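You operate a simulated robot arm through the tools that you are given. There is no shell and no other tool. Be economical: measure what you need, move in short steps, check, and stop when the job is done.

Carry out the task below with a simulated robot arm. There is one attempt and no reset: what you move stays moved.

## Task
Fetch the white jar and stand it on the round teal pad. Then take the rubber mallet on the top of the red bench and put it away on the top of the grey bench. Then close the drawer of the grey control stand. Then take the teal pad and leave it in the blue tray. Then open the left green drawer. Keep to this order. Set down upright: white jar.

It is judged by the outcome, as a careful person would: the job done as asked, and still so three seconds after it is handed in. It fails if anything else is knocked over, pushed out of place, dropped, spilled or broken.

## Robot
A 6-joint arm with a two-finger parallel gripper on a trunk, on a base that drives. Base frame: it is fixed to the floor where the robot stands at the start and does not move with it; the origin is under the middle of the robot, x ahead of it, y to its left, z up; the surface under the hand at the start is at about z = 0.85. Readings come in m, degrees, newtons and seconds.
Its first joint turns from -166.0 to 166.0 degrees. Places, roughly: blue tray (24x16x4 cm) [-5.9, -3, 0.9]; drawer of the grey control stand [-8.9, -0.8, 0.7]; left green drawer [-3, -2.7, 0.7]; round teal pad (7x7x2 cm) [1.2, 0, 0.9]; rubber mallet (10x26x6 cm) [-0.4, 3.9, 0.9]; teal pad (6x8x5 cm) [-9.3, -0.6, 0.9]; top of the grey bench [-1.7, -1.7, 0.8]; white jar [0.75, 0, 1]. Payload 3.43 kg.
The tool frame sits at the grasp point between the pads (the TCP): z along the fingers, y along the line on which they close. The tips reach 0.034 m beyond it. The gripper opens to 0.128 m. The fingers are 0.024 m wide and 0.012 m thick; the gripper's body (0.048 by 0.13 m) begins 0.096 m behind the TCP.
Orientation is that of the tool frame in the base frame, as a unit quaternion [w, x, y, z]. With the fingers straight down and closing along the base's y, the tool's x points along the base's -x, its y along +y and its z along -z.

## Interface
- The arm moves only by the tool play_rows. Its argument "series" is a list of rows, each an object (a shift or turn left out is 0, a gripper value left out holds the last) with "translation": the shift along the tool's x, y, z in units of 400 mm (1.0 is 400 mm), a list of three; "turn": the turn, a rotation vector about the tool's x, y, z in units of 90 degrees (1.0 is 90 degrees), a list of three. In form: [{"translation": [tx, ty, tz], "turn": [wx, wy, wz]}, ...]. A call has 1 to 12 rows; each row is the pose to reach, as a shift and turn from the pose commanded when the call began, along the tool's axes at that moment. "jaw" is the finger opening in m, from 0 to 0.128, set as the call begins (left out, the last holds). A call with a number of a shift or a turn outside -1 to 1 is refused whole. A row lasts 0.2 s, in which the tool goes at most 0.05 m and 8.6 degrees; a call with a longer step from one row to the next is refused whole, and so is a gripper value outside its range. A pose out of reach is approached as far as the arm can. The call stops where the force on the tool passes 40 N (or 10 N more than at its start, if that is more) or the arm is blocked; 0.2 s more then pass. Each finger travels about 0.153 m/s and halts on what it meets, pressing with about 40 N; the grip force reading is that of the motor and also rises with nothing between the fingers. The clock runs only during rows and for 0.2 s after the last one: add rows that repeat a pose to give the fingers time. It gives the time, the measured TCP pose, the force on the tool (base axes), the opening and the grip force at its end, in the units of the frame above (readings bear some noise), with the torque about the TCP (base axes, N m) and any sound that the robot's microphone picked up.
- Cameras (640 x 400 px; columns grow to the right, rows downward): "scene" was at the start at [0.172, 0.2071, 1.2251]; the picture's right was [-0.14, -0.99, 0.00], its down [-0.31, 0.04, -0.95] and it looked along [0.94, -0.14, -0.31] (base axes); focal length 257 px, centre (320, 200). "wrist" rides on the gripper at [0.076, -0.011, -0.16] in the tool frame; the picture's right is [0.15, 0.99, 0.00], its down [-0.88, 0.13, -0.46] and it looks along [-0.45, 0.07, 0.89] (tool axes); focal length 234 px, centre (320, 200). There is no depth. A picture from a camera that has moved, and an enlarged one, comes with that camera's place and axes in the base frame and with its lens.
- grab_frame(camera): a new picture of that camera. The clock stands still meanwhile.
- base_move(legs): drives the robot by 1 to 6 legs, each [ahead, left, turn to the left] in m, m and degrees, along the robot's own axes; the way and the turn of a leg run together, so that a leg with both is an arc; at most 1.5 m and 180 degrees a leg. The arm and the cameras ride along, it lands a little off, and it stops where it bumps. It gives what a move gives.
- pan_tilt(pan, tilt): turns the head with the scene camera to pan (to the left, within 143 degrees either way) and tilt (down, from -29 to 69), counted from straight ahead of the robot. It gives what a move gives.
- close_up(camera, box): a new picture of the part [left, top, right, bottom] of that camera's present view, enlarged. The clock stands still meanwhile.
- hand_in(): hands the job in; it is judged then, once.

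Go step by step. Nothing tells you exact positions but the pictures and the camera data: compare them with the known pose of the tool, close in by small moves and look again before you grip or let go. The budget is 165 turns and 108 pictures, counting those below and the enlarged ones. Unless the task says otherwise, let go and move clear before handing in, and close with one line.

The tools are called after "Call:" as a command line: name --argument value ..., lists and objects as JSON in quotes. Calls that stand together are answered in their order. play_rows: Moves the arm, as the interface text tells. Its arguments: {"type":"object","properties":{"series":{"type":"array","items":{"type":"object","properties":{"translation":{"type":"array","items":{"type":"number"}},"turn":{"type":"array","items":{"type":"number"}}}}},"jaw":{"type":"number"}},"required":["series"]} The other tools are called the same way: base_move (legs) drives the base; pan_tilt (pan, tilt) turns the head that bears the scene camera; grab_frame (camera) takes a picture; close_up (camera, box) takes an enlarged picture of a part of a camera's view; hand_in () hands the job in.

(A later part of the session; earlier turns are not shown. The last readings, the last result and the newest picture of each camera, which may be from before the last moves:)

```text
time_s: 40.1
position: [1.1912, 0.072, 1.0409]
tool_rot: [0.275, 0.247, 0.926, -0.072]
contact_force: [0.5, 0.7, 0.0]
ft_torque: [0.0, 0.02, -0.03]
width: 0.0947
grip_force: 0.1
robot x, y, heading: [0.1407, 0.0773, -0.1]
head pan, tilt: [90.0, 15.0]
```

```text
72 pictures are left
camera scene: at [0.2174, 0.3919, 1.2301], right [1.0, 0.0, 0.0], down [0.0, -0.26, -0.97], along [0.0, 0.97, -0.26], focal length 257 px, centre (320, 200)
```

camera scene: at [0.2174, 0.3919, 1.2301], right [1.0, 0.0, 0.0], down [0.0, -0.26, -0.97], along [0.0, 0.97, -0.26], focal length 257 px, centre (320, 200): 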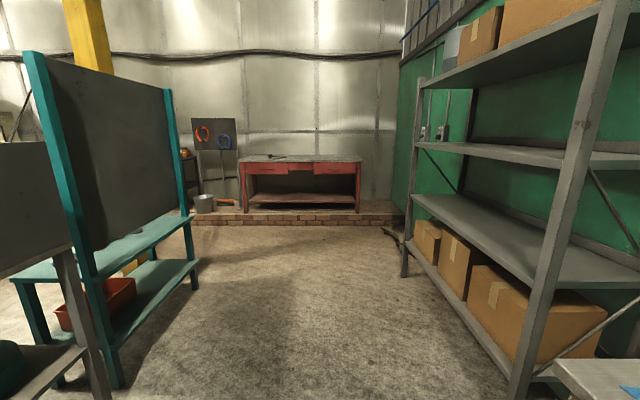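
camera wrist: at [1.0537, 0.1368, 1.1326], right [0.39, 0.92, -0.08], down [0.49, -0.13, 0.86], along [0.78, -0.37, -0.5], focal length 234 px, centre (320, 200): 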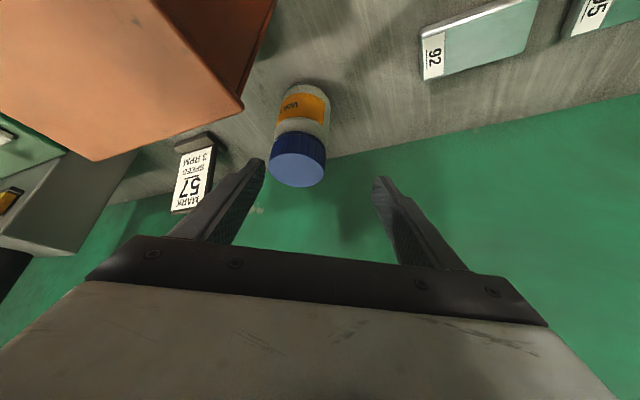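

The red bench is straight to the left at y≈4. First I'll redo the retract with smaller steps.

Call:
play_rows --series '[{"translation": [-0.05, 0.03, -0.08]}, {"translation": [-0.019, 0.12, -0.14]}, {"translation": [0.07, 0.085, -0.2]}, {"translation": [0.16, 0.03, -0.26]}, {"translation": [0.25, -0.03, -0.32], "turn": [-0.02, 0.03, -0.05]}, {"translation": [0.34, -0.085, -0.38], "turn": [-0.045, 0.06, -0.1]}, {"translation": [0.43, -0.14, -0.44], "turn": [-0.07, 0.095, -0.15]}, {"translation": [0.52, -0.2, -0.5], "turn": [-0.09, 0.125, -0.2]}, {"translation": [0.61, -0.255, -0.555], "turn": [-0.115, 0.157, -0.25]}, {"translation": [0.7, -0.31, -0.61], "turn": [-0.1379, 0.1884, -0.3049]}, {"translation": [0.79, -0.365, -0.66], "turn": [-0.1379, 0.1884, -0.3049]}, {"translation": [0.812, -0.383, -0.677], "turn": [-0.1379, 0.1884, -0.3049]}]'

Call:
pan_tilt --pan 130 --tilt 25

Call:
grab_frame --camera "scene"

Call:
close_up --camera "wrist" --box '[0, 0, 640, 400]'

```text
time_s: 42.7
position: [0.7491, 0.1481, 1.0874]
tool_rot: [0.139, -0.002, 0.99, 0.001]
contact_force: [0.1, -0.2, -0.8]
ft_torque: [0.0, 0.01, 0.01]
width: 0.0951
grip_force: 0.1
robot x, y, heading: [0.1367, 0.0747, -0.1]
head pan, tilt: [90.0, 15.0]
```

```text
time_s: 43.8
position: [0.7501, 0.1468, 1.0877]
tool_rot: [0.139, -0.002, 0.99, 0.002]
contact_force: [0.6, 0.6, -0.3]
ft_torque: [0.0, -0.01, 0.04]
width: 0.0948
grip_force: 0.0
robot x, y, heading: [0.1373, 0.0762, -0.0]
head pan, tilt: [130.0, 25.0]
```

```text
71 pictures are left
camera scene: at [0.1581, 0.369, 1.2139], right [0.77, 0.64, 0.0], down [0.27, -0.32, -0.91], along [-0.58, 0.69, -0.42], focal length 257 px, centre (320, 200)
```

scene: 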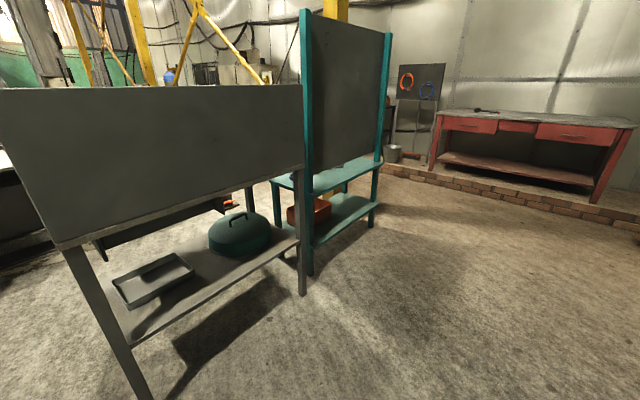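

```text
1.00 times, centred on (320, 200) of wrist (not enlarged: the box is as wide or as high as the picture)
camera zoom: at [0.6324, 0.1349, 1.2204], right [-0.14, 0.99, -0.04], down [0.72, 0.13, 0.68], along [0.68, 0.07, -0.73], focal length 234 px, centre (320, 200)
```

zoom: 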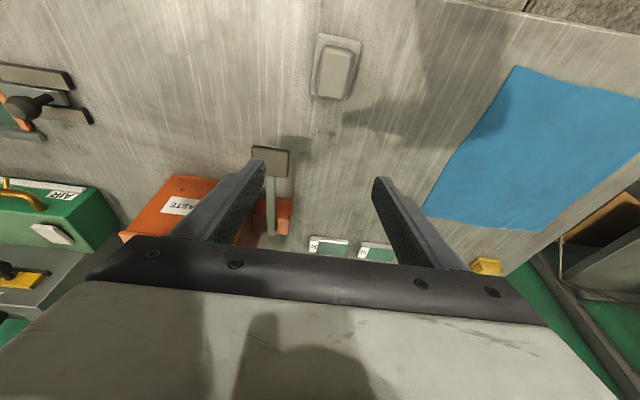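

Jar upright, arm clear. I'll back off a bit, turn left and drive toward the red bench.

Call:
base_move --legs '[[-0.12, 0, 0], [0, 0, 90], [1.2, 0, 0], [0.9, 0.1, 0]]'

Call:
pan_tilt --pan 10 --tilt 20

Call:
grab_frame --camera "scene"

```text
time_s: 58.9
position: [-0.1449, 2.7952, 1.0885]
tool_rot: [-0.096, 0.704, -0.697, -0.1]
contact_force: [-0.4, -0.1, 0.0]
ft_torque: [-0.02, -0.04, 0.0]
width: 0.0949
grip_force: 0.0
robot x, y, heading: [-0.0731, 2.1848, 90.4]
head pan, tilt: [130.0, 25.0]
```

```text
time_s: 60.9
position: [-0.1441, 2.795, 1.0875]
tool_rot: [-0.096, 0.703, -0.697, -0.099]
contact_force: [0.0, -0.3, 0.1]
ft_torque: [-0.01, 0.0, -0.03]
width: 0.0952
grip_force: 0.1
robot x, y, heading: [-0.0772, 2.1863, 90.2]
head pan, tilt: [10.0, 20.0]
```

```text
69 pictures are left
camera scene: at [-0.3109, 2.3555, 1.222], right [0.98, 0.18, 0.0], down [0.06, -0.34, -0.94], along [-0.17, 0.92, -0.34], focal length 257 px, centre (320, 200)
```

scene: 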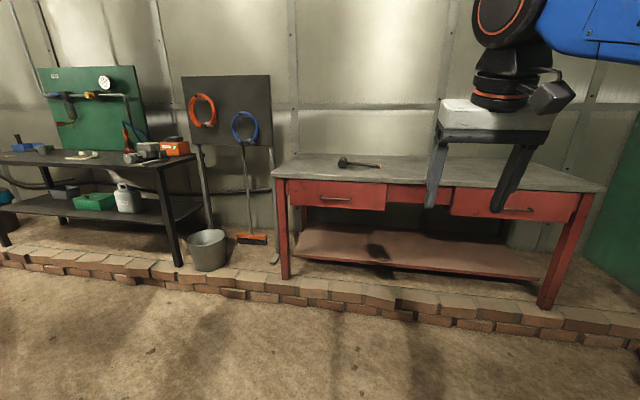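

The mallet lies on the red bench with its head at about (-0.48, 4.1) and handle toward +x. I'll drive closer, stopping short of the brick step.

Call:
base_move --legs '[[0.85, 0.27, 0]]'

Call:
pan_tilt --pan -5 --tilt 35

Call:
grab_frame --camera "scene"

Call:
grab_frame --camera "wrist"

```text
time_s: 65.5
position: [-0.4276, 3.6268, 1.088]
tool_rot: [-0.097, 0.706, -0.695, -0.099]
contact_force: [-0.1, -0.5, -0.5]
ft_torque: [-0.02, 0.01, 0.01]
width: 0.0948
grip_force: 0.1
robot x, y, heading: [-0.3546, 3.0155, 90.8]
head pan, tilt: [10.0, 20.0]
```

```text
time_s: 66.3
position: [-0.4277, 3.6267, 1.0887]
tool_rot: [-0.097, 0.705, -0.695, -0.099]
contact_force: [-0.1, -0.7, -0.3]
ft_torque: [0.01, 0.02, 0.02]
width: 0.095
grip_force: 0.0
robot x, y, heading: [-0.3502, 3.0156, 90.7]
head pan, tilt: [-5.0, 35.0]
```

```text
68 pictures are left
camera scene: at [-0.5665, 3.1825, 1.1982], right [1.0, -0.08, 0.0], down [-0.04, -0.57, -0.82], along [0.06, 0.82, -0.57], focal length 257 px, centre (320, 200)
```

scene: 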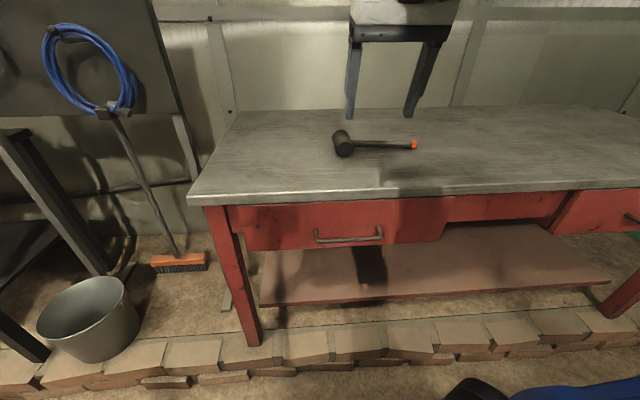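

```text
67 pictures are left
camera wrist: at [-0.4148, 3.5103, 1.2204], right [-0.99, -0.15, -0.04], down [-0.14, 0.72, 0.68], along [-0.08, 0.68, -0.73], focal length 234 px, centre (320, 200)
```

wrist: 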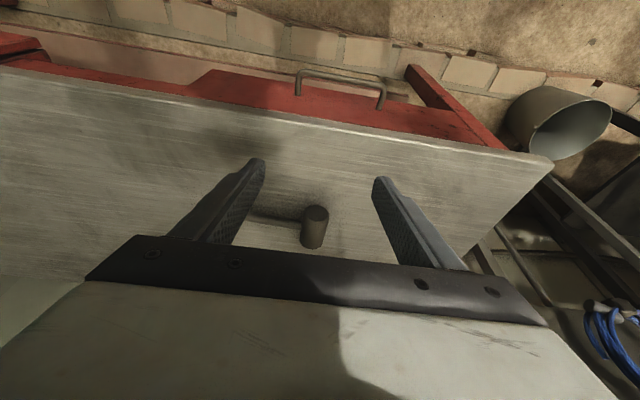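

The mallet's head is near (-0.447, 3.91) and its handle runs along +x to about (-0.21, 3.92); the bench top is at about 0.857. I'll move above the handle near the head with the tool vertical.

Call:
play_rows --series '[{"translation": [-0.095, -0.015, 0.038], "turn": [0, 0.04, 0]}, {"translation": [-0.19, -0.03, 0.076], "turn": [0, 0.08, 0]}, {"translation": [-0.286, -0.045, 0.114], "turn": [0, 0.12, 0]}, {"translation": [-0.38, -0.06, 0.152], "turn": [0, 0.175, 0]}, {"translation": [-0.476, -0.076, 0.19], "turn": [0, 0.175, 0]}, {"translation": [-0.57, -0.09, 0.228], "turn": [0, 0.175, 0]}, {"translation": [-0.668, -0.1075, 0.265], "turn": [0, 0.175, 0]}, {"translation": [-0.668, -0.1075, 0.265], "turn": [0, 0.175, 0]}]'

Call:
play_rows --series '[{"turn": [0, 0, -0.09]}, {"turn": [0, 0, -0.18]}, {"turn": [0, 0, -0.27]}, {"turn": [0, 0, -0.36]}, {"turn": [0, 0, -0.45]}, {"turn": [0, 0, -0.54]}, {"turn": [0, 0, -0.63]}, {"turn": [0, 0, -0.72]}, {"turn": [0, 0, -0.81]}, {"turn": [0, 0, -0.9]}, {"turn": [0, 0, -0.99]}, {"turn": [0, 0, -0.99]}]'

Call:
grab_frame --camera "wrist"

Call:
grab_frame --camera "scene"

```text
time_s: 68.1
position: [-0.3866, 3.9124, 1.0568]
tool_rot: [0.0, 0.712, -0.702, -0.001]
contact_force: [0.2, 0.0, 0.1]
ft_torque: [0.03, -0.03, 0.03]
width: 0.0951
grip_force: 0.1
robot x, y, heading: [-0.3472, 3.0146, 90.6]
head pan, tilt: [-5.0, 35.0]
```

```text
time_s: 70.7
position: [-0.3888, 3.9144, 1.0593]
tool_rot: [-0.001, 1.0, 0.0, -0.001]
contact_force: [0.0, 1.0, 0.0]
ft_torque: [0.02, 0.0, -0.03]
width: 0.0949
grip_force: 0.1
robot x, y, heading: [-0.35, 3.0168, 90.3]
head pan, tilt: [-5.0, 35.0]
```

```text
66 pictures are left
camera wrist: at [-0.3126, 3.9242, 1.2182], right [0.15, -0.99, 0.0], down [-0.88, -0.13, 0.46], along [-0.45, -0.06, -0.89], focal length 234 px, centre (320, 200)
```

wrist: 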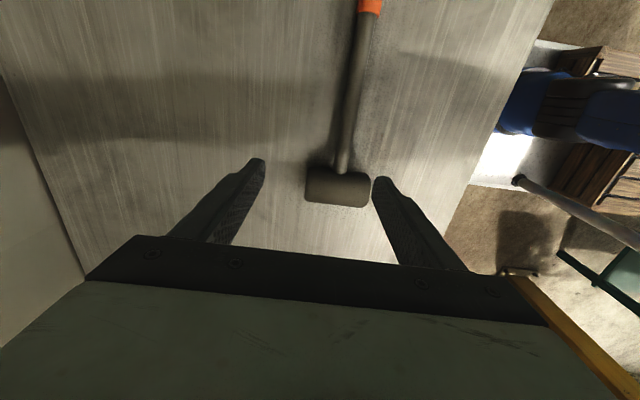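

```text
65 pictures are left
camera scene: at [-0.5665, 3.1825, 1.1981], right [1.0, -0.08, 0.0], down [-0.04, -0.57, -0.82], along [0.06, 0.82, -0.57], focal length 257 px, centre (320, 200)
```

scene: 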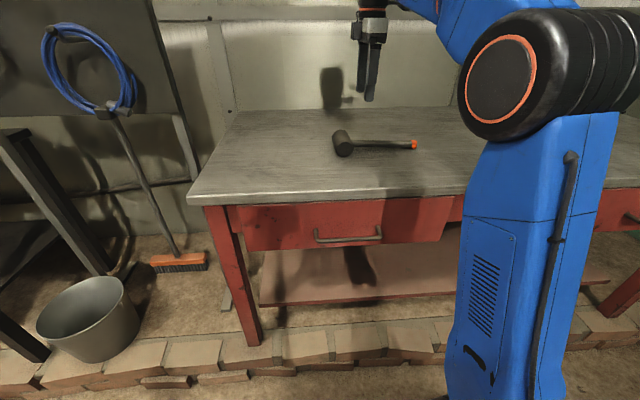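

Refined: the handle lies along x at y≈3.878, with the head at x -0.48 to -0.425. I'll descend partway and check.

Call:
play_rows --jaw 0.07 --series '[{"translation": [-0.015, 0.09, 0.05]}, {"translation": [-0.015, 0.09, 0.16]}, {"translation": [-0.015, 0.09, 0.27]}, {"translation": [-0.015, 0.09, 0.27]}]'

Call:
grab_frame --camera "wrist"

Call:
close_up --camera "scene" --box '[280, 90, 440, 190]'

```text
time_s: 71.7
position: [-0.3958, 3.8777, 0.9502]
tool_rot: [0.0, 1.0, -0.001, -0.001]
contact_force: [-0.3, -0.1, 0.8]
ft_torque: [0.03, 0.03, -0.01]
width: 0.0699
grip_force: 0.0
robot x, y, heading: [-0.3555, 3.0172, 90.7]
head pan, tilt: [-5.0, 35.0]
```

```text
64 pictures are left
camera wrist: at [-0.3201, 3.8888, 1.1098], right [0.15, -0.99, 0.0], down [-0.88, -0.13, 0.46], along [-0.45, -0.06, -0.89], focal length 234 px, centre (320, 200)
```

wrist: 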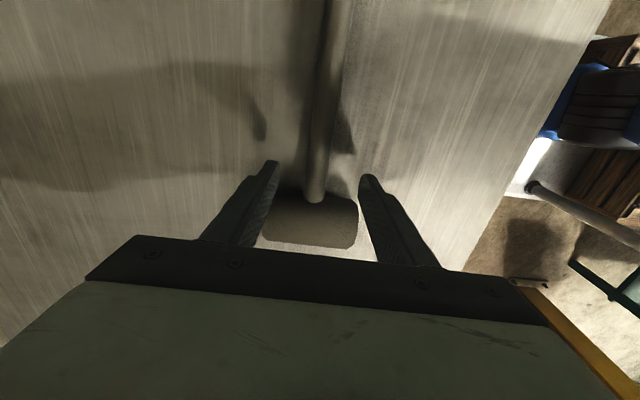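

```text
4.00 times, centred on (360, 140) of scene
camera zoom: at [-0.5665, 3.1825, 1.1981], right [1.0, -0.08, 0.0], down [-0.04, -0.57, -0.82], along [0.06, 0.82, -0.57], focal length 1028 px, centre (160, 440)
```

zoom: 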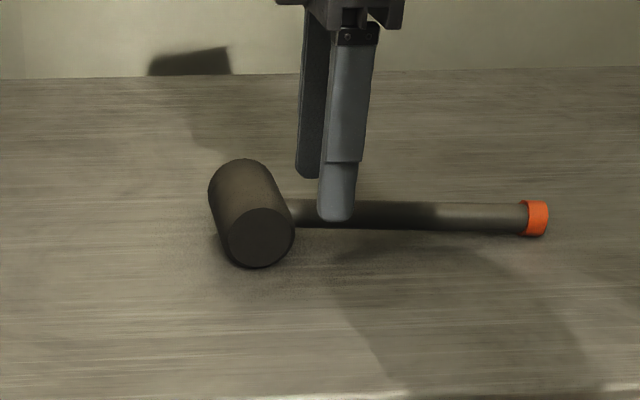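

Centred over the handle. Descending and gripping.

Call:
play_rows --series '[{"translation": [0, 0, 0.06]}, {"translation": [0, 0, 0.122]}, {"translation": [0, 0, 0.122]}]'

Call:
play_rows --jaw 0.0 --series '[{"translation": [0, 0, 0]}, {"translation": [0, 0, 0]}, {"translation": [0, 0, 0]}]'

Call:
close_up --camera "scene" --box '[280, 90, 440, 190]'

```text
time_s: 72.3
position: [-0.393, 3.8788, 0.9143]
tool_rot: [-0.005, 1.0, 0.0, -0.002]
contact_force: [0.9, 0.4, 10.5]
ft_torque: [-0.5, -0.1, 0.08]
width: 0.0702
grip_force: 0.0
robot x, y, heading: [-0.3524, 3.0168, 90.7]
head pan, tilt: [-5.0, 35.0]
stopped in row 2: the force on the tool passed its limit at 51 N (the readings are from after the stop); the commanded pose is now the measured one
```

```text
time_s: 73.1
position: [-0.3945, 3.8791, 0.9138]
tool_rot: [-0.006, 1.0, 0.0, -0.001]
contact_force: [-0.7, -6.7, 14.3]
ft_torque: [-0.16, -0.01, 0.37]
width: 0.0203
grip_force: 39.9
robot x, y, heading: [-0.3511, 3.0155, 90.5]
head pan, tilt: [-5.0, 35.0]
```

```text
4.00 times, centred on (360, 140) of scene
camera zoom: at [-0.5665, 3.1819, 1.1982], right [1.0, -0.08, 0.0], down [-0.04, -0.57, -0.82], along [0.06, 0.82, -0.57], focal length 1028 px, centre (160, 440)
```

zoom: 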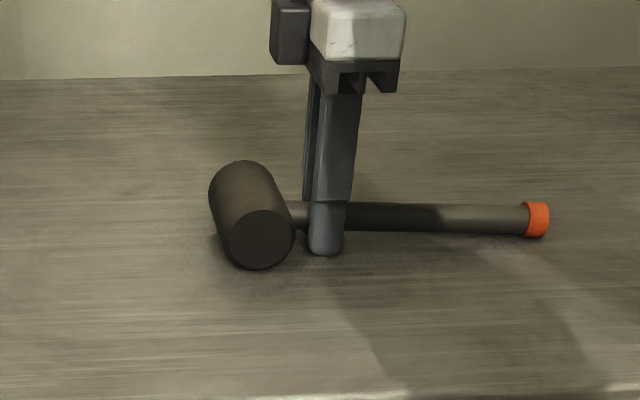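

The finger tips touched the bench at 0.88, and the handle is gripped (20 mm). Lifting.

Call:
play_rows --series '[{"translation": [0, 0, -0.05]}, {"translation": [0, 0, -0.15]}, {"translation": [0, 0, -0.25]}, {"translation": [0, 0, -0.35]}, {"translation": [0, 0, -0.35]}]'

Call:
grab_frame --camera "scene"

```text
time_s: 74.3
position: [-0.3967, 3.8817, 1.0564]
tool_rot: [-0.005, 1.0, -0.002, -0.002]
contact_force: [0.6, 0.1, -4.4]
ft_torque: [0.0, -0.04, 0.0]
width: 0.0203
grip_force: 39.9
robot x, y, heading: [-0.351, 3.0175, 90.5]
head pan, tilt: [-5.0, 35.0]
```

```text
61 pictures are left
camera scene: at [-0.5665, 3.1827, 1.1981], right [1.0, -0.08, 0.0], down [-0.04, -0.57, -0.82], along [0.06, 0.82, -0.57], focal length 257 px, centre (320, 200)
```

scene: 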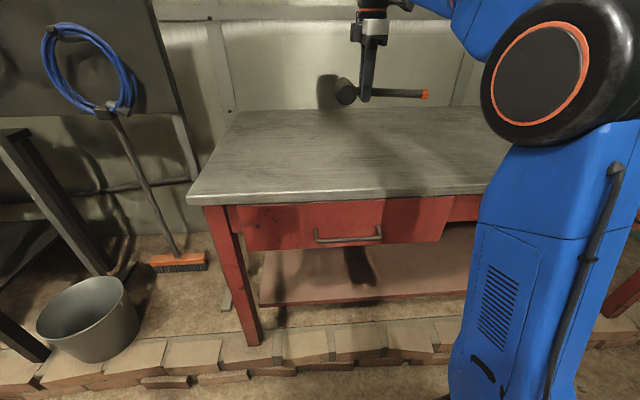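

Mallet held level. I'll draw it in toward the robot, back away and turn around in open space.

Call:
play_rows --series '[{"translation": [0, 0.1, 0]}, {"translation": [0, 0.2, 0]}, {"translation": [0, 0.3, 0]}, {"translation": [0, 0.4, 0]}, {"translation": [0, 0.5, 0]}, {"translation": [0, 0.6, 0]}, {"translation": [0, 0.7, 0]}, {"translation": [0, 0.7, 0]}]'

Call:
base_move --legs '[[-0.55, -0.4, 0], [0, 0, 90], [0, 0, 90]]'

Call:
pan_tilt --pan 0 --tilt 12

Call:
grab_frame --camera "scene"

```text
time_s: 76.1
position: [-0.3944, 3.6015, 1.0527]
tool_rot: [-0.003, 1.0, 0.0, -0.002]
contact_force: [0.0, 0.5, -4.3]
ft_torque: [0.0, -0.1, -0.02]
width: 0.0204
grip_force: 40.7
robot x, y, heading: [-0.3529, 3.0169, 90.6]
head pan, tilt: [-5.0, 35.0]
```

```text
time_s: 87.7
position: [0.1355, 1.8837, 1.0519]
tool_rot: [0.002, -0.032, 0.999, -0.004]
contact_force: [-0.5, -0.8, -5.1]
ft_torque: [0.02, 0.07, 0.02]
width: 0.0205
grip_force: 40.2
robot x, y, heading: [0.0535, 2.4643, -85.7]
head pan, tilt: [-5.0, 35.0]
```

```text
time_s: 88.5
position: [0.1348, 1.8821, 1.0532]
tool_rot: [0.002, -0.033, 0.999, -0.004]
contact_force: [-0.3, 0.3, -4.5]
ft_torque: [0.01, 0.05, -0.02]
width: 0.0205
grip_force: 40.2
robot x, y, heading: [0.0538, 2.4633, -85.6]
head pan, tilt: [0.0, 12.0]
```

```text
60 pictures are left
camera scene: at [0.2871, 2.3085, 1.2349], right [-1.0, -0.08, 0.0], down [-0.02, 0.21, -0.98], along [0.07, -0.98, -0.21], focal length 257 px, centre (320, 200)
```

scene: 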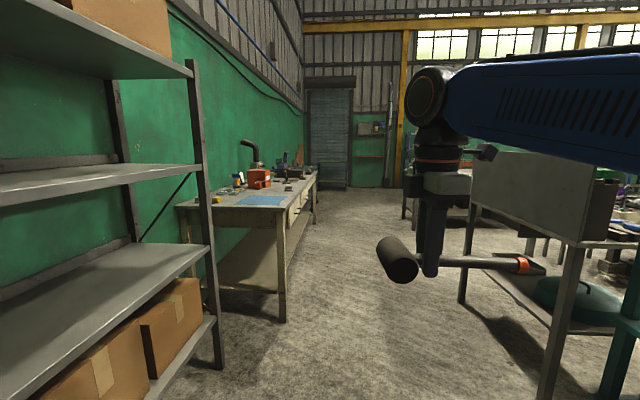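

The aisle runs on between the tables. I'll straighten up and drive down it.

Call:
base_move --legs '[[0, 0, -4.3], [1.4, -0.1, 0], [1.2, 0, 0]]'

Call:
pan_tilt --pan -35 --tilt 15

Call:
grab_frame --camera "scene"

```text
time_s: 101.8
position: [0.0122, -0.7418, 1.0518]
tool_rot: [0.001, 0.003, 1.0, -0.004]
contact_force: [0.5, 0.2, -4.7]
ft_torque: [-0.02, 0.09, 0.06]
width: 0.0203
grip_force: 40.5
robot x, y, heading: [-0.0296, -0.1585, -89.3]
head pan, tilt: [0.0, 12.0]
```

```text
time_s: 102.8
position: [0.0124, -0.7424, 1.0523]
tool_rot: [0.001, 0.003, 1.0, -0.004]
contact_force: [1.0, 0.1, -5.0]
ft_torque: [0.0, 0.09, -0.01]
width: 0.0204
grip_force: 40.0
robot x, y, heading: [-0.03, -0.1596, -89.8]
head pan, tilt: [-35.0, 15.0]
```

```text
59 pictures are left
camera scene: at [0.1394, -0.3125, 1.2301], right [-0.82, 0.57, 0.0], down [0.15, 0.21, -0.97], along [-0.55, -0.8, -0.26], focal length 257 px, centre (320, 200)
```

scene: 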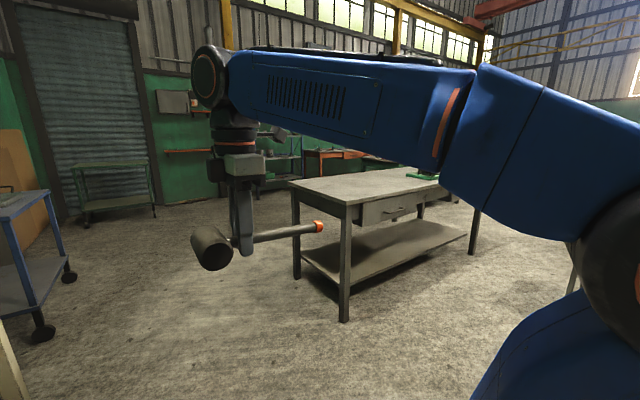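

The grey bench spans x -2.55 to -0.8 and y -2.1 to -1.4. I'll approach its near end (from +x) and lay the mallet there.

Call:
base_move --legs '[[1.5, 0, 0], [0.08, 0, -0.5], [0, 0, -90]]'

Call:
pan_tilt --pan 0 --tilt 25

Call:
grab_frame --camera "scene"

```text
time_s: 114.7
position: [-0.5654, -1.8303, 1.0525]
tool_rot: [-0.002, 0.682, 0.732, -0.004]
contact_force: [0.0, -0.2, -4.8]
ft_torque: [0.04, 0.0, 0.03]
width: 0.0205
grip_force: 40.1
robot x, y, heading: [0.0145, -1.7501, -175.4]
head pan, tilt: [-35.0, 15.0]
```

```text
time_s: 115.7
position: [-0.567, -1.8307, 1.0528]
tool_rot: [-0.001, 0.682, 0.731, -0.004]
contact_force: [0.5, 0.0, -5.5]
ft_torque: [0.07, 0.01, -0.02]
width: 0.0205
grip_force: 40.4
robot x, y, heading: [0.0149, -1.7499, -175.5]
head pan, tilt: [0.0, 25.0]
```

```text
58 pictures are left
camera scene: at [-0.1402, -1.9804, 1.2139], right [-0.08, 1.0, 0.0], down [0.42, 0.03, -0.91], along [-0.9, -0.07, -0.42], focal length 257 px, centre (320, 200)
```

scene: 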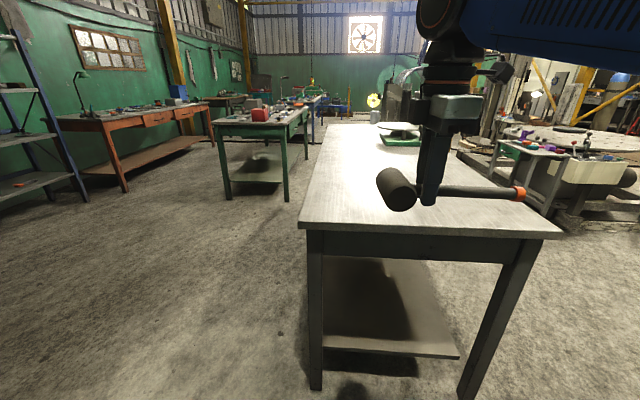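

Call:
base_move --legs '[[0.17, 0, -4.5]]'

Call:
play_rows --series '[{"translation": [0, 0.1, 0]}, {"translation": [0, 0.2, 0]}, {"translation": [0, 0.3, 0]}, {"translation": [0, 0.4, 0]}, {"translation": [0, 0.5, 0]}, {"translation": [0, 0.6, 0]}, {"translation": [0, 0.7, 0]}, {"translation": [0, 0.7, 0]}]'

Call:
grab_frame --camera "scene"

```text
time_s: 117.1
position: [-0.7392, -1.7935, 1.0521]
tool_rot: [-0.001, 0.709, 0.705, -0.004]
contact_force: [0.5, -0.1, -4.5]
ft_torque: [0.07, 0.0, 0.02]
width: 0.0206
grip_force: 40.1
robot x, y, heading: [-0.1566, -1.7515, -179.6]
head pan, tilt: [0.0, 25.0]
```

```text
time_s: 118.9
position: [-0.4594, -1.7963, 1.051]
tool_rot: [-0.002, 0.709, 0.705, -0.005]
contact_force: [-0.5, 0.3, -3.8]
ft_torque: [0.08, 0.02, 0.0]
width: 0.0203
grip_force: 40.3
robot x, y, heading: [-0.151, -1.7558, -179.7]
head pan, tilt: [0.0, 25.0]
```

```text
57 pictures are left
camera scene: at [-0.3253, -1.9755, 1.2139], right [-0.01, 1.0, 0.0], down [0.42, 0.0, -0.91], along [-0.91, -0.01, -0.42], focal length 257 px, centre (320, 200)
```

scene: 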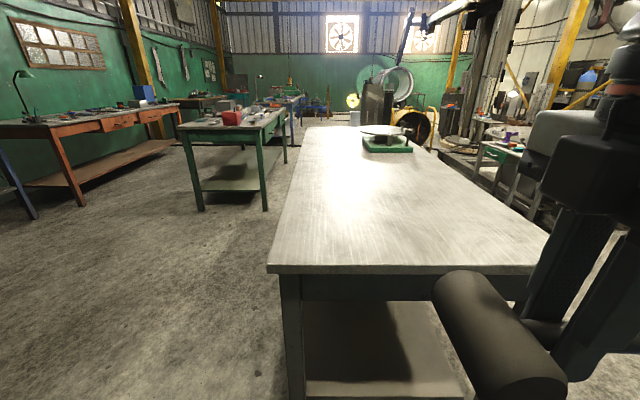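

Wrong sign: tool y points back at the robot here. I'll move the other way, out over the bench.

Call:
play_rows --series '[{"translation": [0, -0.12, 0]}, {"translation": [0, -0.24, 0]}, {"translation": [0, -0.36, 0]}, {"translation": [0, -0.48, 0]}, {"translation": [0, -0.6, 0]}, {"translation": [0, -0.7, 0]}, {"translation": [0, -0.7, 0]}]'

Call:
play_rows --series '[{"translation": [0, -0.12, 0]}, {"translation": [0, -0.24, 0]}, {"translation": [0, -0.36, 0]}, {"translation": [0, -0.48, 0]}, {"translation": [0, -0.6, 0]}, {"translation": [0, -0.72, 0]}, {"translation": [0, -0.72, 0.1]}, {"translation": [0, -0.72, 0.2]}, {"translation": [0, -0.72, 0.25]}, {"translation": [0, -0.72, 0.25]}]'

Call:
grab_frame --camera "scene"

```text
time_s: 120.5
position: [-0.7389, -1.7925, 1.0543]
tool_rot: [-0.002, 0.709, 0.705, -0.004]
contact_force: [-0.6, -0.2, -3.8]
ft_torque: [0.07, -0.01, 0.0]
width: 0.0202
grip_force: 40.0
robot x, y, heading: [-0.1507, -1.7528, -179.6]
head pan, tilt: [0.0, 25.0]
```

```text
time_s: 122.7
position: [-1.0287, -1.7928, 0.955]
tool_rot: [-0.002, 0.708, 0.706, -0.004]
contact_force: [-0.6, 0.0, -3.9]
ft_torque: [0.09, 0.01, 0.0]
width: 0.0204
grip_force: 39.9
robot x, y, heading: [-0.1531, -1.7524, -179.7]
head pan, tilt: [0.0, 25.0]
```

```text
56 pictures are left
camera scene: at [-0.3254, -1.9756, 1.2139], right [-0.01, 1.0, 0.0], down [0.42, 0.0, -0.91], along [-0.91, -0.01, -0.42], focal length 257 px, centre (320, 200)
```

scene: 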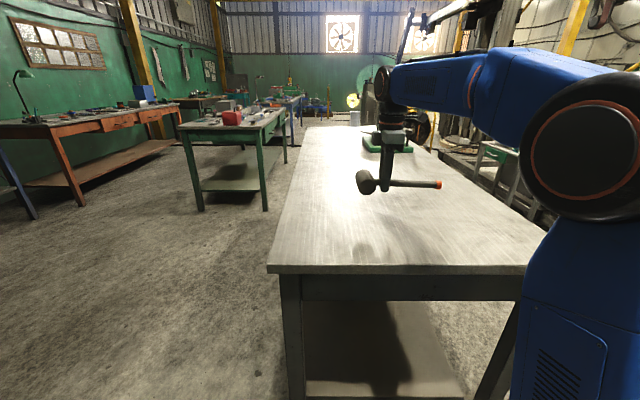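

Call:
play_rows --series '[{"translation": [0, 0, 0.07]}, {"translation": [0, 0, 0.14]}, {"translation": [0, 0, 0.16]}, {"translation": [0, 0, 0.175]}, {"translation": [0, 0, 0.19]}, {"translation": [0, 0, 0.2]}]'

Call:
close_up --camera "scene" --box '[320, 130, 480, 230]'

```text
time_s: 124.0
position: [-1.0278, -1.7933, 0.885]
tool_rot: [-0.004, 0.709, 0.706, -0.009]
contact_force: [8.5, 0.6, 10.3]
ft_torque: [0.17, -0.59, 0.04]
width: 0.0203
grip_force: 40.0
robot x, y, heading: [-0.1534, -1.7563, -179.6]
head pan, tilt: [0.0, 25.0]
stopped in row 6: the force on the tool passed its limit at 49 N (the readings are from after the stop); the commanded pose is now the measured one
```

```text
4.00 times, centred on (400, 180) of scene
camera zoom: at [-0.3247, -1.9755, 1.214], right [-0.01, 1.0, 0.0], down [0.42, 0.0, -0.91], along [-0.91, -0.01, -0.42], focal length 1028 px, centre (0, 280)
```

zoom: 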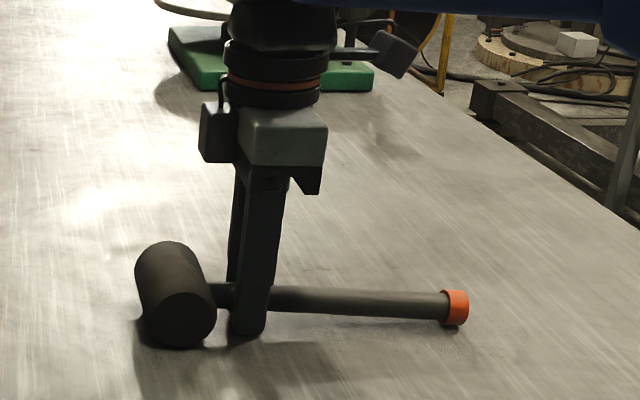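

The mallet rests on the bench. I'll release and rise.

Call:
play_rows --jaw 0.06 --series '[{"translation": [0, 0, -0.005]}, {"translation": [0, 0, -0.005]}, {"translation": [0, 0, -0.1]}, {"translation": [0, 0, -0.2]}, {"translation": [0, 0, -0.3]}, {"translation": [0, 0, -0.4]}, {"translation": [0, 0, -0.4]}]'

Call:
play_rows --series '[{"translation": [0, 0.12, 0]}, {"translation": [0, 0.24, 0]}, {"translation": [0, 0.36, 0]}, {"translation": [0, 0.48, 0]}, {"translation": [0, 0.6, 0]}, {"translation": [0, 0.72, 0]}, {"translation": [0, 0.84, 0]}, {"translation": [0, 0.96, 0]}, {"translation": [0, 0.96, 0]}]'

Call:
grab_frame --camera "scene"

```text
time_s: 125.6
position: [-1.0277, -1.7934, 1.0411]
tool_rot: [-0.005, 0.709, 0.705, -0.008]
contact_force: [-0.2, -0.7, 0.4]
ft_torque: [0.04, 0.01, 0.01]
width: 0.0599
grip_force: 0.0
robot x, y, heading: [-0.1544, -1.7566, -179.8]
head pan, tilt: [0.0, 25.0]
```

```text
time_s: 127.6
position: [-0.6419, -1.7959, 1.04]
tool_rot: [-0.004, 0.709, 0.705, -0.008]
contact_force: [-0.1, -0.5, 0.2]
ft_torque: [-0.02, 0.0, 0.01]
width: 0.0599
grip_force: 0.0
robot x, y, heading: [-0.1574, -1.7528, -180.0]
head pan, tilt: [0.0, 25.0]
```

```text
54 pictures are left
camera scene: at [-0.3253, -1.9756, 1.2139], right [-0.01, 1.0, 0.0], down [0.42, 0.0, -0.91], along [-0.91, -0.01, -0.42], focal length 257 px, centre (320, 200)
```

scene: 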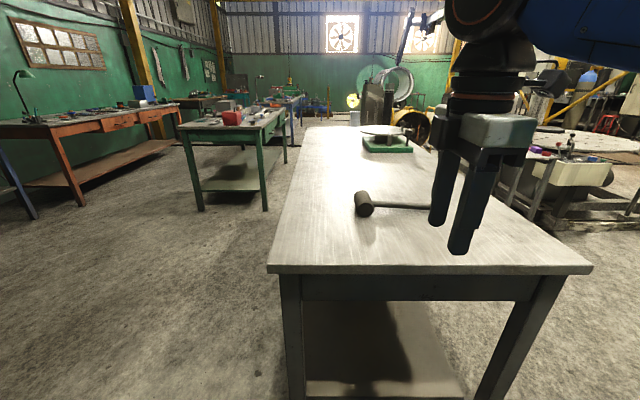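

The mallet lies on the grey bench. Next the control stand far off at x≈-9; I'll look along the way.

Call:
pan_tilt --pan -35 --tilt 12

Call:
grab_frame --camera "scene"

Call:
pan_tilt --pan 20 --tilt 12

Call:
grab_frame --camera "scene"

```text
time_s: 128.6
position: [-0.6431, -1.795, 1.0393]
tool_rot: [-0.004, 0.71, 0.704, -0.007]
contact_force: [-0.9, 0.3, 0.0]
ft_torque: [0.0, -0.01, 0.02]
width: 0.0599
grip_force: 0.1
robot x, y, heading: [-0.152, -1.7528, -179.7]
head pan, tilt: [-35.0, 12.0]
```

```text
53 pictures are left
camera scene: at [-0.3098, -1.922, 1.235], right [0.57, 0.82, 0.0], down [0.17, -0.12, -0.98], along [-0.81, 0.56, -0.21], focal length 257 px, centre (320, 200)
```

scene: 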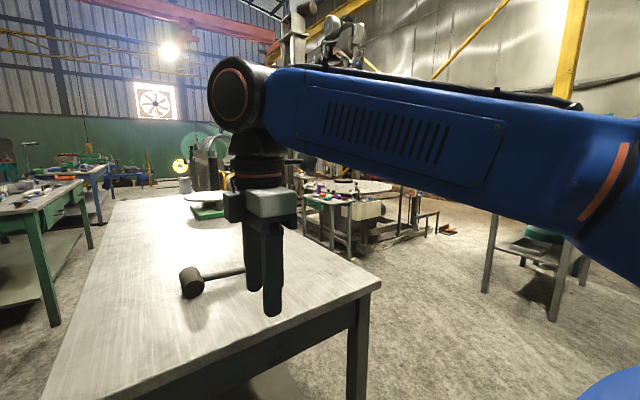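

```text
time_s: 129.8
position: [-0.6423, -1.7952, 1.0398]
tool_rot: [-0.004, 0.71, 0.704, -0.009]
contact_force: [0.3, -0.8, -1.5]
ft_torque: [-0.01, -0.02, 0.0]
width: 0.0601
grip_force: 0.2
robot x, y, heading: [-0.1575, -1.7538, -179.6]
head pan, tilt: [20.0, 12.0]
```

```text
52 pictures are left
camera scene: at [-0.3206, -2.0073, 1.235], right [-0.35, 0.94, 0.0], down [0.2, 0.07, -0.98], along [-0.92, -0.34, -0.21], focal length 257 px, centre (320, 200)
```

scene: 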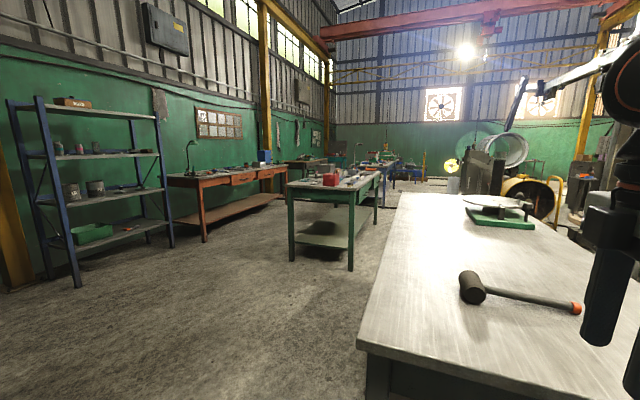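

I'll take the north aisle between the grey bench and the machinery (y≈-0.8).

Call:
base_move --legs '[[0, -0.95, 0], [1.3, 0, 0]]'

Call:
pan_tilt --pan 5 --tilt 12

Call:
grab_frame --camera "scene"

```text
time_s: 140.7
position: [-1.9008, -0.8126, 1.0392]
tool_rot: [-0.004, 0.719, 0.694, -0.008]
contact_force: [0.2, 0.2, 0.0]
ft_torque: [0.02, 0.0, 0.01]
width: 0.0599
grip_force: 0.1
robot x, y, heading: [-1.4119, -0.7874, 178.6]
head pan, tilt: [20.0, 12.0]
```

```text
time_s: 141.5
position: [-1.9008, -0.8129, 1.0396]
tool_rot: [-0.005, 0.719, 0.695, -0.008]
contact_force: [0.3, 1.1, 0.4]
ft_torque: [-0.01, -0.03, -0.01]
width: 0.06
grip_force: 0.0
robot x, y, heading: [-1.4103, -0.7896, 178.8]
head pan, tilt: [5.0, 12.0]
```

```text
51 pictures are left
camera scene: at [-1.5901, -1.0087, 1.235], right [-0.07, 1.0, 0.0], down [0.21, 0.01, -0.98], along [-0.98, -0.06, -0.21], focal length 257 px, centre (320, 200)
```

scene: 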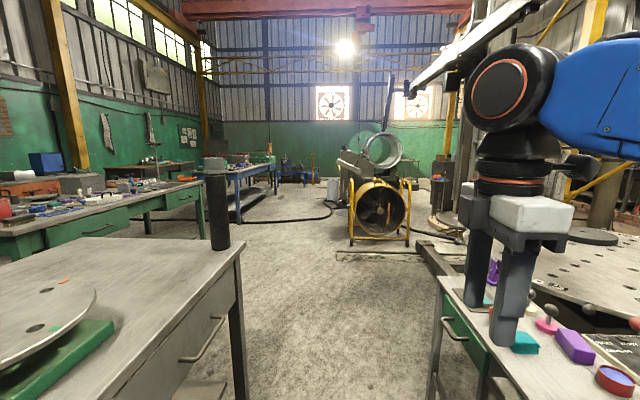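

The gap between the grey bench and the next table is about 0.7 m at y from -1.38 to -0.69. I'll centre at y≈-1.04, straighten and go through.

Call:
base_move --legs '[[0, 0.25, 1.3]]'

Call:
pan_tilt --pan -10 --tilt 45

Call:
grab_frame --camera "scene"

```text
time_s: 143.3
position: [-1.9043, -1.0702, 1.0396]
tool_rot: [-0.005, 0.714, 0.701, -0.008]
contact_force: [1.0, -0.5, 1.1]
ft_torque: [-0.01, -0.01, 0.01]
width: 0.06
grip_force: 0.0
robot x, y, heading: [-1.4138, -1.0361, 179.4]
head pan, tilt: [5.0, 12.0]
```

```text
time_s: 144.3
position: [-1.9042, -1.0698, 1.039]
tool_rot: [-0.004, 0.714, 0.7, -0.008]
contact_force: [0.3, -0.4, 0.4]
ft_torque: [-0.02, -0.03, 0.0]
width: 0.0599
grip_force: 0.0
robot x, y, heading: [-1.4172, -1.037, 179.6]
head pan, tilt: [-10.0, 45.0]
```

```text
50 pictures are left
camera scene: at [-1.5776, -1.2396, 1.1834], right [0.18, 0.98, 0.0], down [0.69, -0.13, -0.71], along [-0.7, 0.13, -0.71], focal length 257 px, centre (320, 200)
```

scene: 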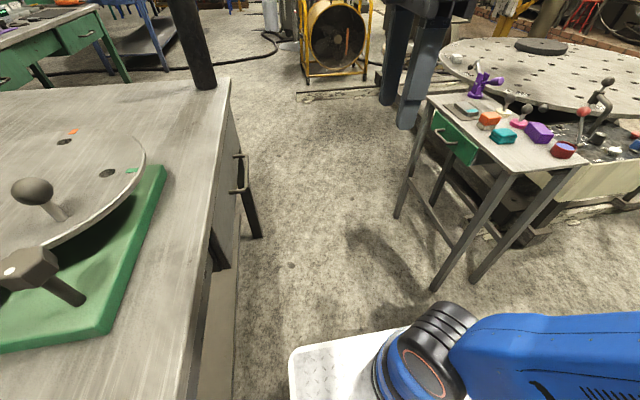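

Clearances look about 0.14 m each side. Driving through.

Call:
base_move --legs '[[0.7, 0, 0.4], [0.8, 0, 0]]'

Call:
pan_tilt --pan 0 --tilt 18

Call:
grab_frame --camera "scene"

```text
time_s: 152.1
position: [-3.4155, -1.1137, 1.0395]
tool_rot: [-0.003, 0.7, 0.714, -0.008]
contact_force: [-0.7, 0.7, 0.1]
ft_torque: [0.01, 0.02, -0.04]
width: 0.06
grip_force: 0.0
robot x, y, heading: [-2.9268, -1.063, -178.2]
head pan, tilt: [-10.0, 45.0]
```

```text
time_s: 153.0
position: [-3.4156, -1.1147, 1.0397]
tool_rot: [-0.004, 0.7, 0.714, -0.008]
contact_force: [0.1, 0.7, -0.1]
ft_torque: [-0.02, 0.01, -0.03]
width: 0.06
grip_force: 0.1
robot x, y, heading: [-2.9282, -1.0599, -178.2]
head pan, tilt: [0.0, 18.0]
```

```text
49 pictures are left
camera scene: at [-3.0957, -1.2851, 1.2252], right [-0.03, 1.0, 0.0], down [0.31, 0.01, -0.95], along [-0.95, -0.03, -0.31], focal length 257 px, centre (320, 200)
```

scene: 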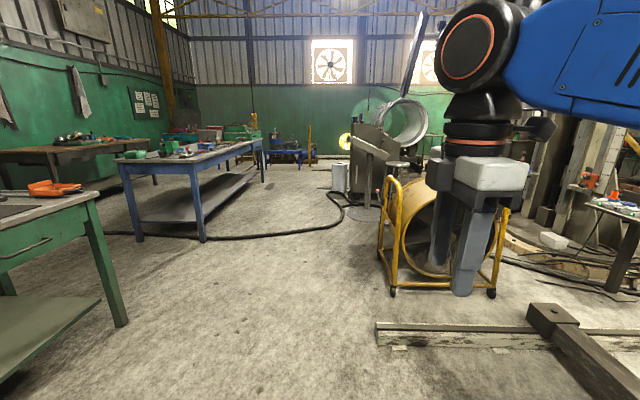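

The beam's end is at (-4.29, -1.0), the green bench front at y≈-2.5, and the blue bench spans x -5.4 to -8. I'll move to the middle of the aisle (y≈-1.65) and continue west.

Call:
base_move --legs '[[0, 0.55, -1.8], [1.3, 0, 0], [0.7, 0, 0]]'

Call:
pan_tilt --pan -5 --tilt 18

Call:
grab_frame --camera "scene"

```text
time_s: 154.7
position: [-3.4102, -1.2703, 1.038]
tool_rot: [-0.005, 0.665, 0.747, -0.009]
contact_force: [0.5, 0.4, -0.6]
ft_torque: [0.0, -0.02, -0.03]
width: 0.06
grip_force: 0.0
robot x, y, heading: [-2.9301, -1.1718, -172.5]
head pan, tilt: [0.0, 18.0]
stopped in leg 1: the robot was blocked; the commanded pose is now the measured one
```

```text
time_s: 155.4
position: [-3.4105, -1.2708, 1.0403]
tool_rot: [-0.004, 0.664, 0.747, -0.008]
contact_force: [-0.2, -0.1, 0.3]
ft_torque: [0.01, 0.03, -0.01]
width: 0.06
grip_force: 0.1
robot x, y, heading: [-2.9298, -1.1661, -172.5]
head pan, tilt: [-5.0, 18.0]
```

```text
48 pictures are left
camera scene: at [-3.075, -1.4015, 1.2252], right [-0.04, 1.0, 0.0], down [0.31, 0.01, -0.95], along [-0.95, -0.04, -0.31], focal length 257 px, centre (320, 200)
```

scene: 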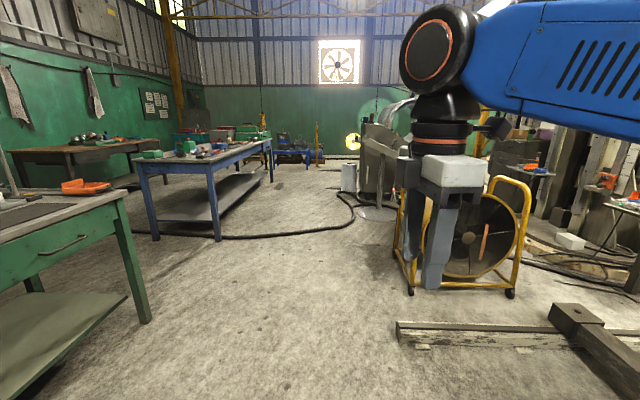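

I clipped the grey bench's leg with the rear of the base; I moved sideways too early. I'll pull forward and away, then check the mallet.

Call:
base_move --legs '[[0.3, -0.08, 0], [0.3, 0, 0]]'

Call:
pan_tilt --pan 143 --tilt 10

Call:
grab_frame --camera "scene"

```text
time_s: 159.1
position: [-4.0123, -1.2793, 1.0386]
tool_rot: [-0.004, 0.66, 0.751, -0.007]
contact_force: [0.6, -0.1, -0.7]
ft_torque: [-0.01, 0.02, -0.02]
width: 0.06
grip_force: 0.0
robot x, y, heading: [-3.5332, -1.1721, -171.9]
head pan, tilt: [-5.0, 18.0]
```

```text
time_s: 161.4
position: [-4.0131, -1.2788, 1.0407]
tool_rot: [-0.004, 0.661, 0.751, -0.008]
contact_force: [-1.2, 0.1, 0.1]
ft_torque: [0.0, -0.01, 0.03]
width: 0.06
grip_force: 0.0
robot x, y, heading: [-3.5365, -1.1692, -171.7]
head pan, tilt: [143.0, 10.0]
```

```text
47 pictures are left
camera scene: at [-3.5015, -1.4461, 1.2383], right [-0.48, -0.88, 0.0], down [-0.15, 0.08, -0.98], along [0.86, -0.48, -0.17], focal length 257 px, centre (320, 200)
```

scene: 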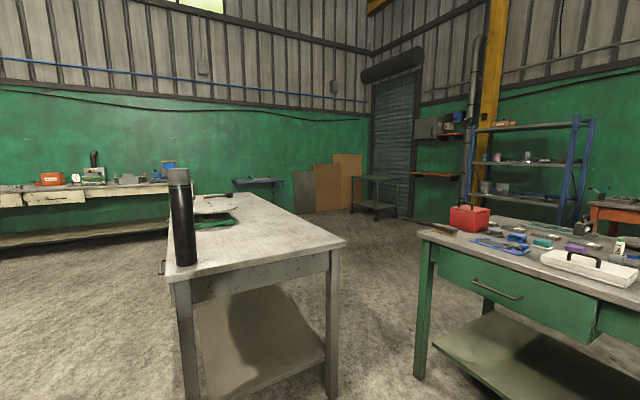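

Bench and the bottle on it still stand. I'll straighten, shift left, and go on west.

Call:
base_move --legs '[[0, 0.45, -8], [1.3, 0, 0], [0.2, 0, 0]]'

Call:
pan_tilt --pan -10 --tilt 15

Call:
grab_frame --camera "scene"

```text
time_s: 171.3
position: [-5.4511, -1.6333, 1.0395]
tool_rot: [-0.004, 0.718, 0.696, -0.008]
contact_force: [0.1, -0.3, 0.4]
ft_torque: [0.01, -0.02, 0.0]
width: 0.0599
grip_force: 0.2
robot x, y, heading: [-4.9616, -1.599, 179.2]
head pan, tilt: [143.0, 10.0]
```

```text
time_s: 173.7
position: [-5.4505, -1.6333, 1.0399]
tool_rot: [-0.005, 0.717, 0.697, -0.008]
contact_force: [0.2, -0.4, 0.2]
ft_torque: [-0.02, 0.01, -0.04]
width: 0.0602
grip_force: 0.1
robot x, y, heading: [-4.96, -1.6013, 179.2]
head pan, tilt: [-10.0, 15.0]
```

```text
46 pictures are left
camera scene: at [-5.1368, -1.8038, 1.2301], right [0.19, 0.98, 0.0], down [0.25, -0.05, -0.97], along [-0.95, 0.18, -0.26], focal length 257 px, centre (320, 200)
```

scene: 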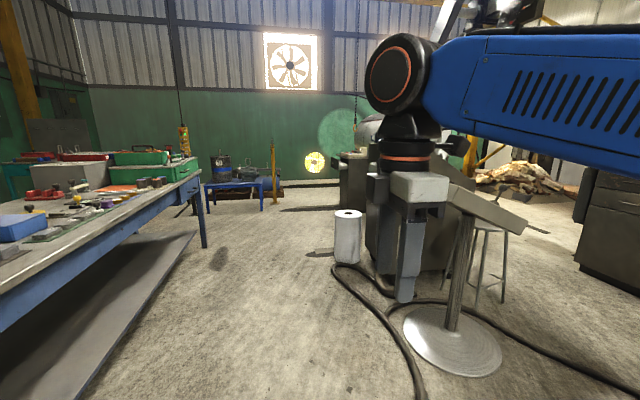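

Clear aisle at y≈-1.7 beside the pedestal, the white can and the grey cabinets. I'll continue to about x = -7.5.

Call:
base_move --legs '[[1.3, 0.12, 0.8], [1.2, 0, 0]]'

Call:
pan_tilt --pan -25 --tilt 20

Call:
grab_frame --camera "scene"

```text
time_s: 185.9
position: [-7.9412, -1.8604, 1.0401]
tool_rot: [-0.004, 0.688, 0.725, -0.008]
contact_force: [-0.4, 0.1, -1.0]
ft_torque: [-0.02, -0.03, 0.01]
width: 0.0599
grip_force: 0.0
robot x, y, heading: [-7.4558, -1.7927, -176.3]
head pan, tilt: [-10.0, 15.0]
```

```text
time_s: 186.7
position: [-7.9425, -1.8604, 1.0402]
tool_rot: [-0.004, 0.688, 0.726, -0.009]
contact_force: [0.1, -0.2, 0.5]
ft_torque: [0.01, -0.01, 0.02]
width: 0.0601
grip_force: 0.1
robot x, y, heading: [-7.4548, -1.7936, -176.3]
head pan, tilt: [-25.0, 20.0]
```

```text
45 pictures are left
camera scene: at [-7.6086, -1.982, 1.222], right [0.36, 0.93, 0.0], down [0.32, -0.12, -0.94], along [-0.88, 0.34, -0.34], focal length 257 px, centre (320, 200)
```

scene: 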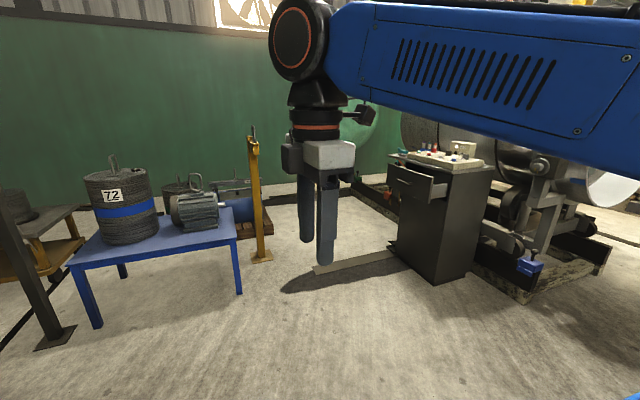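

The open drawer of the grey stand faces -y at x≈-9.05, and the stand spans x -9.37 to -8.78. I'll turn to face +y and slide over in front of it.

Call:
base_move --legs '[[0, 0, -93.7], [0.1, 1.25, 0]]'

Call:
pan_tilt --pan 5 --tilt 30

Call:
grab_frame --camera "scene"

```text
time_s: 197.0
position: [-8.7604, -1.2078, 1.0378]
tool_rot: [-0.009, 1.0, 0.001, -0.002]
contact_force: [-1.0, 0.1, 0.1]
ft_torque: [-0.03, -0.02, 0.02]
width: 0.0601
grip_force: 0.0
robot x, y, heading: [-8.7174, -1.6944, 90.8]
head pan, tilt: [-25.0, 20.0]
```

```text
time_s: 198.0
position: [-8.7614, -1.2074, 1.04]
tool_rot: [-0.008, 1.0, 0.001, -0.003]
contact_force: [-0.1, -0.1, -0.6]
ft_torque: [0.01, -0.01, 0.01]
width: 0.06
grip_force: 0.1
robot x, y, heading: [-8.7152, -1.6944, 90.7]
head pan, tilt: [5.0, 30.0]
```

```text
44 pictures are left
camera scene: at [-8.947, -1.5281, 1.206], right [0.99, 0.1, 0.0], down [0.05, -0.5, -0.87], along [-0.09, 0.86, -0.5], focal length 257 px, centre (320, 200)
```

scene: 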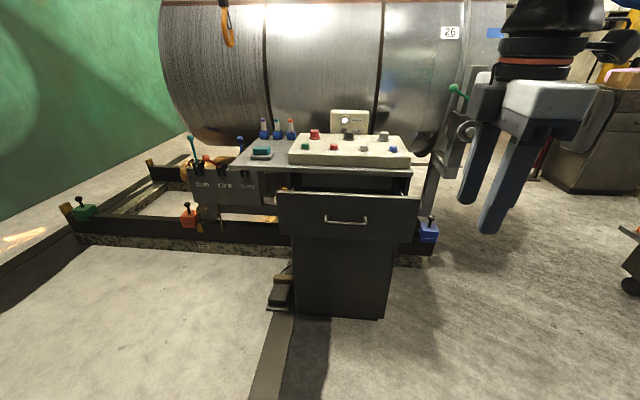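

Call:
close_up --camera "scene" --box '[190, 110, 430, 260]'

```text
2.67 times, centred on (310, 185) of scene
camera zoom: at [-8.947, -1.5281, 1.206], right [0.99, 0.1, 0.0], down [0.05, -0.5, -0.87], along [-0.09, 0.86, -0.5], focal length 685 px, centre (347, 240)
```

zoom: 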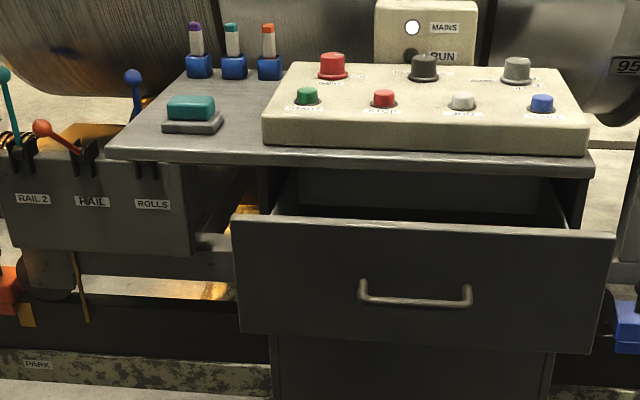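

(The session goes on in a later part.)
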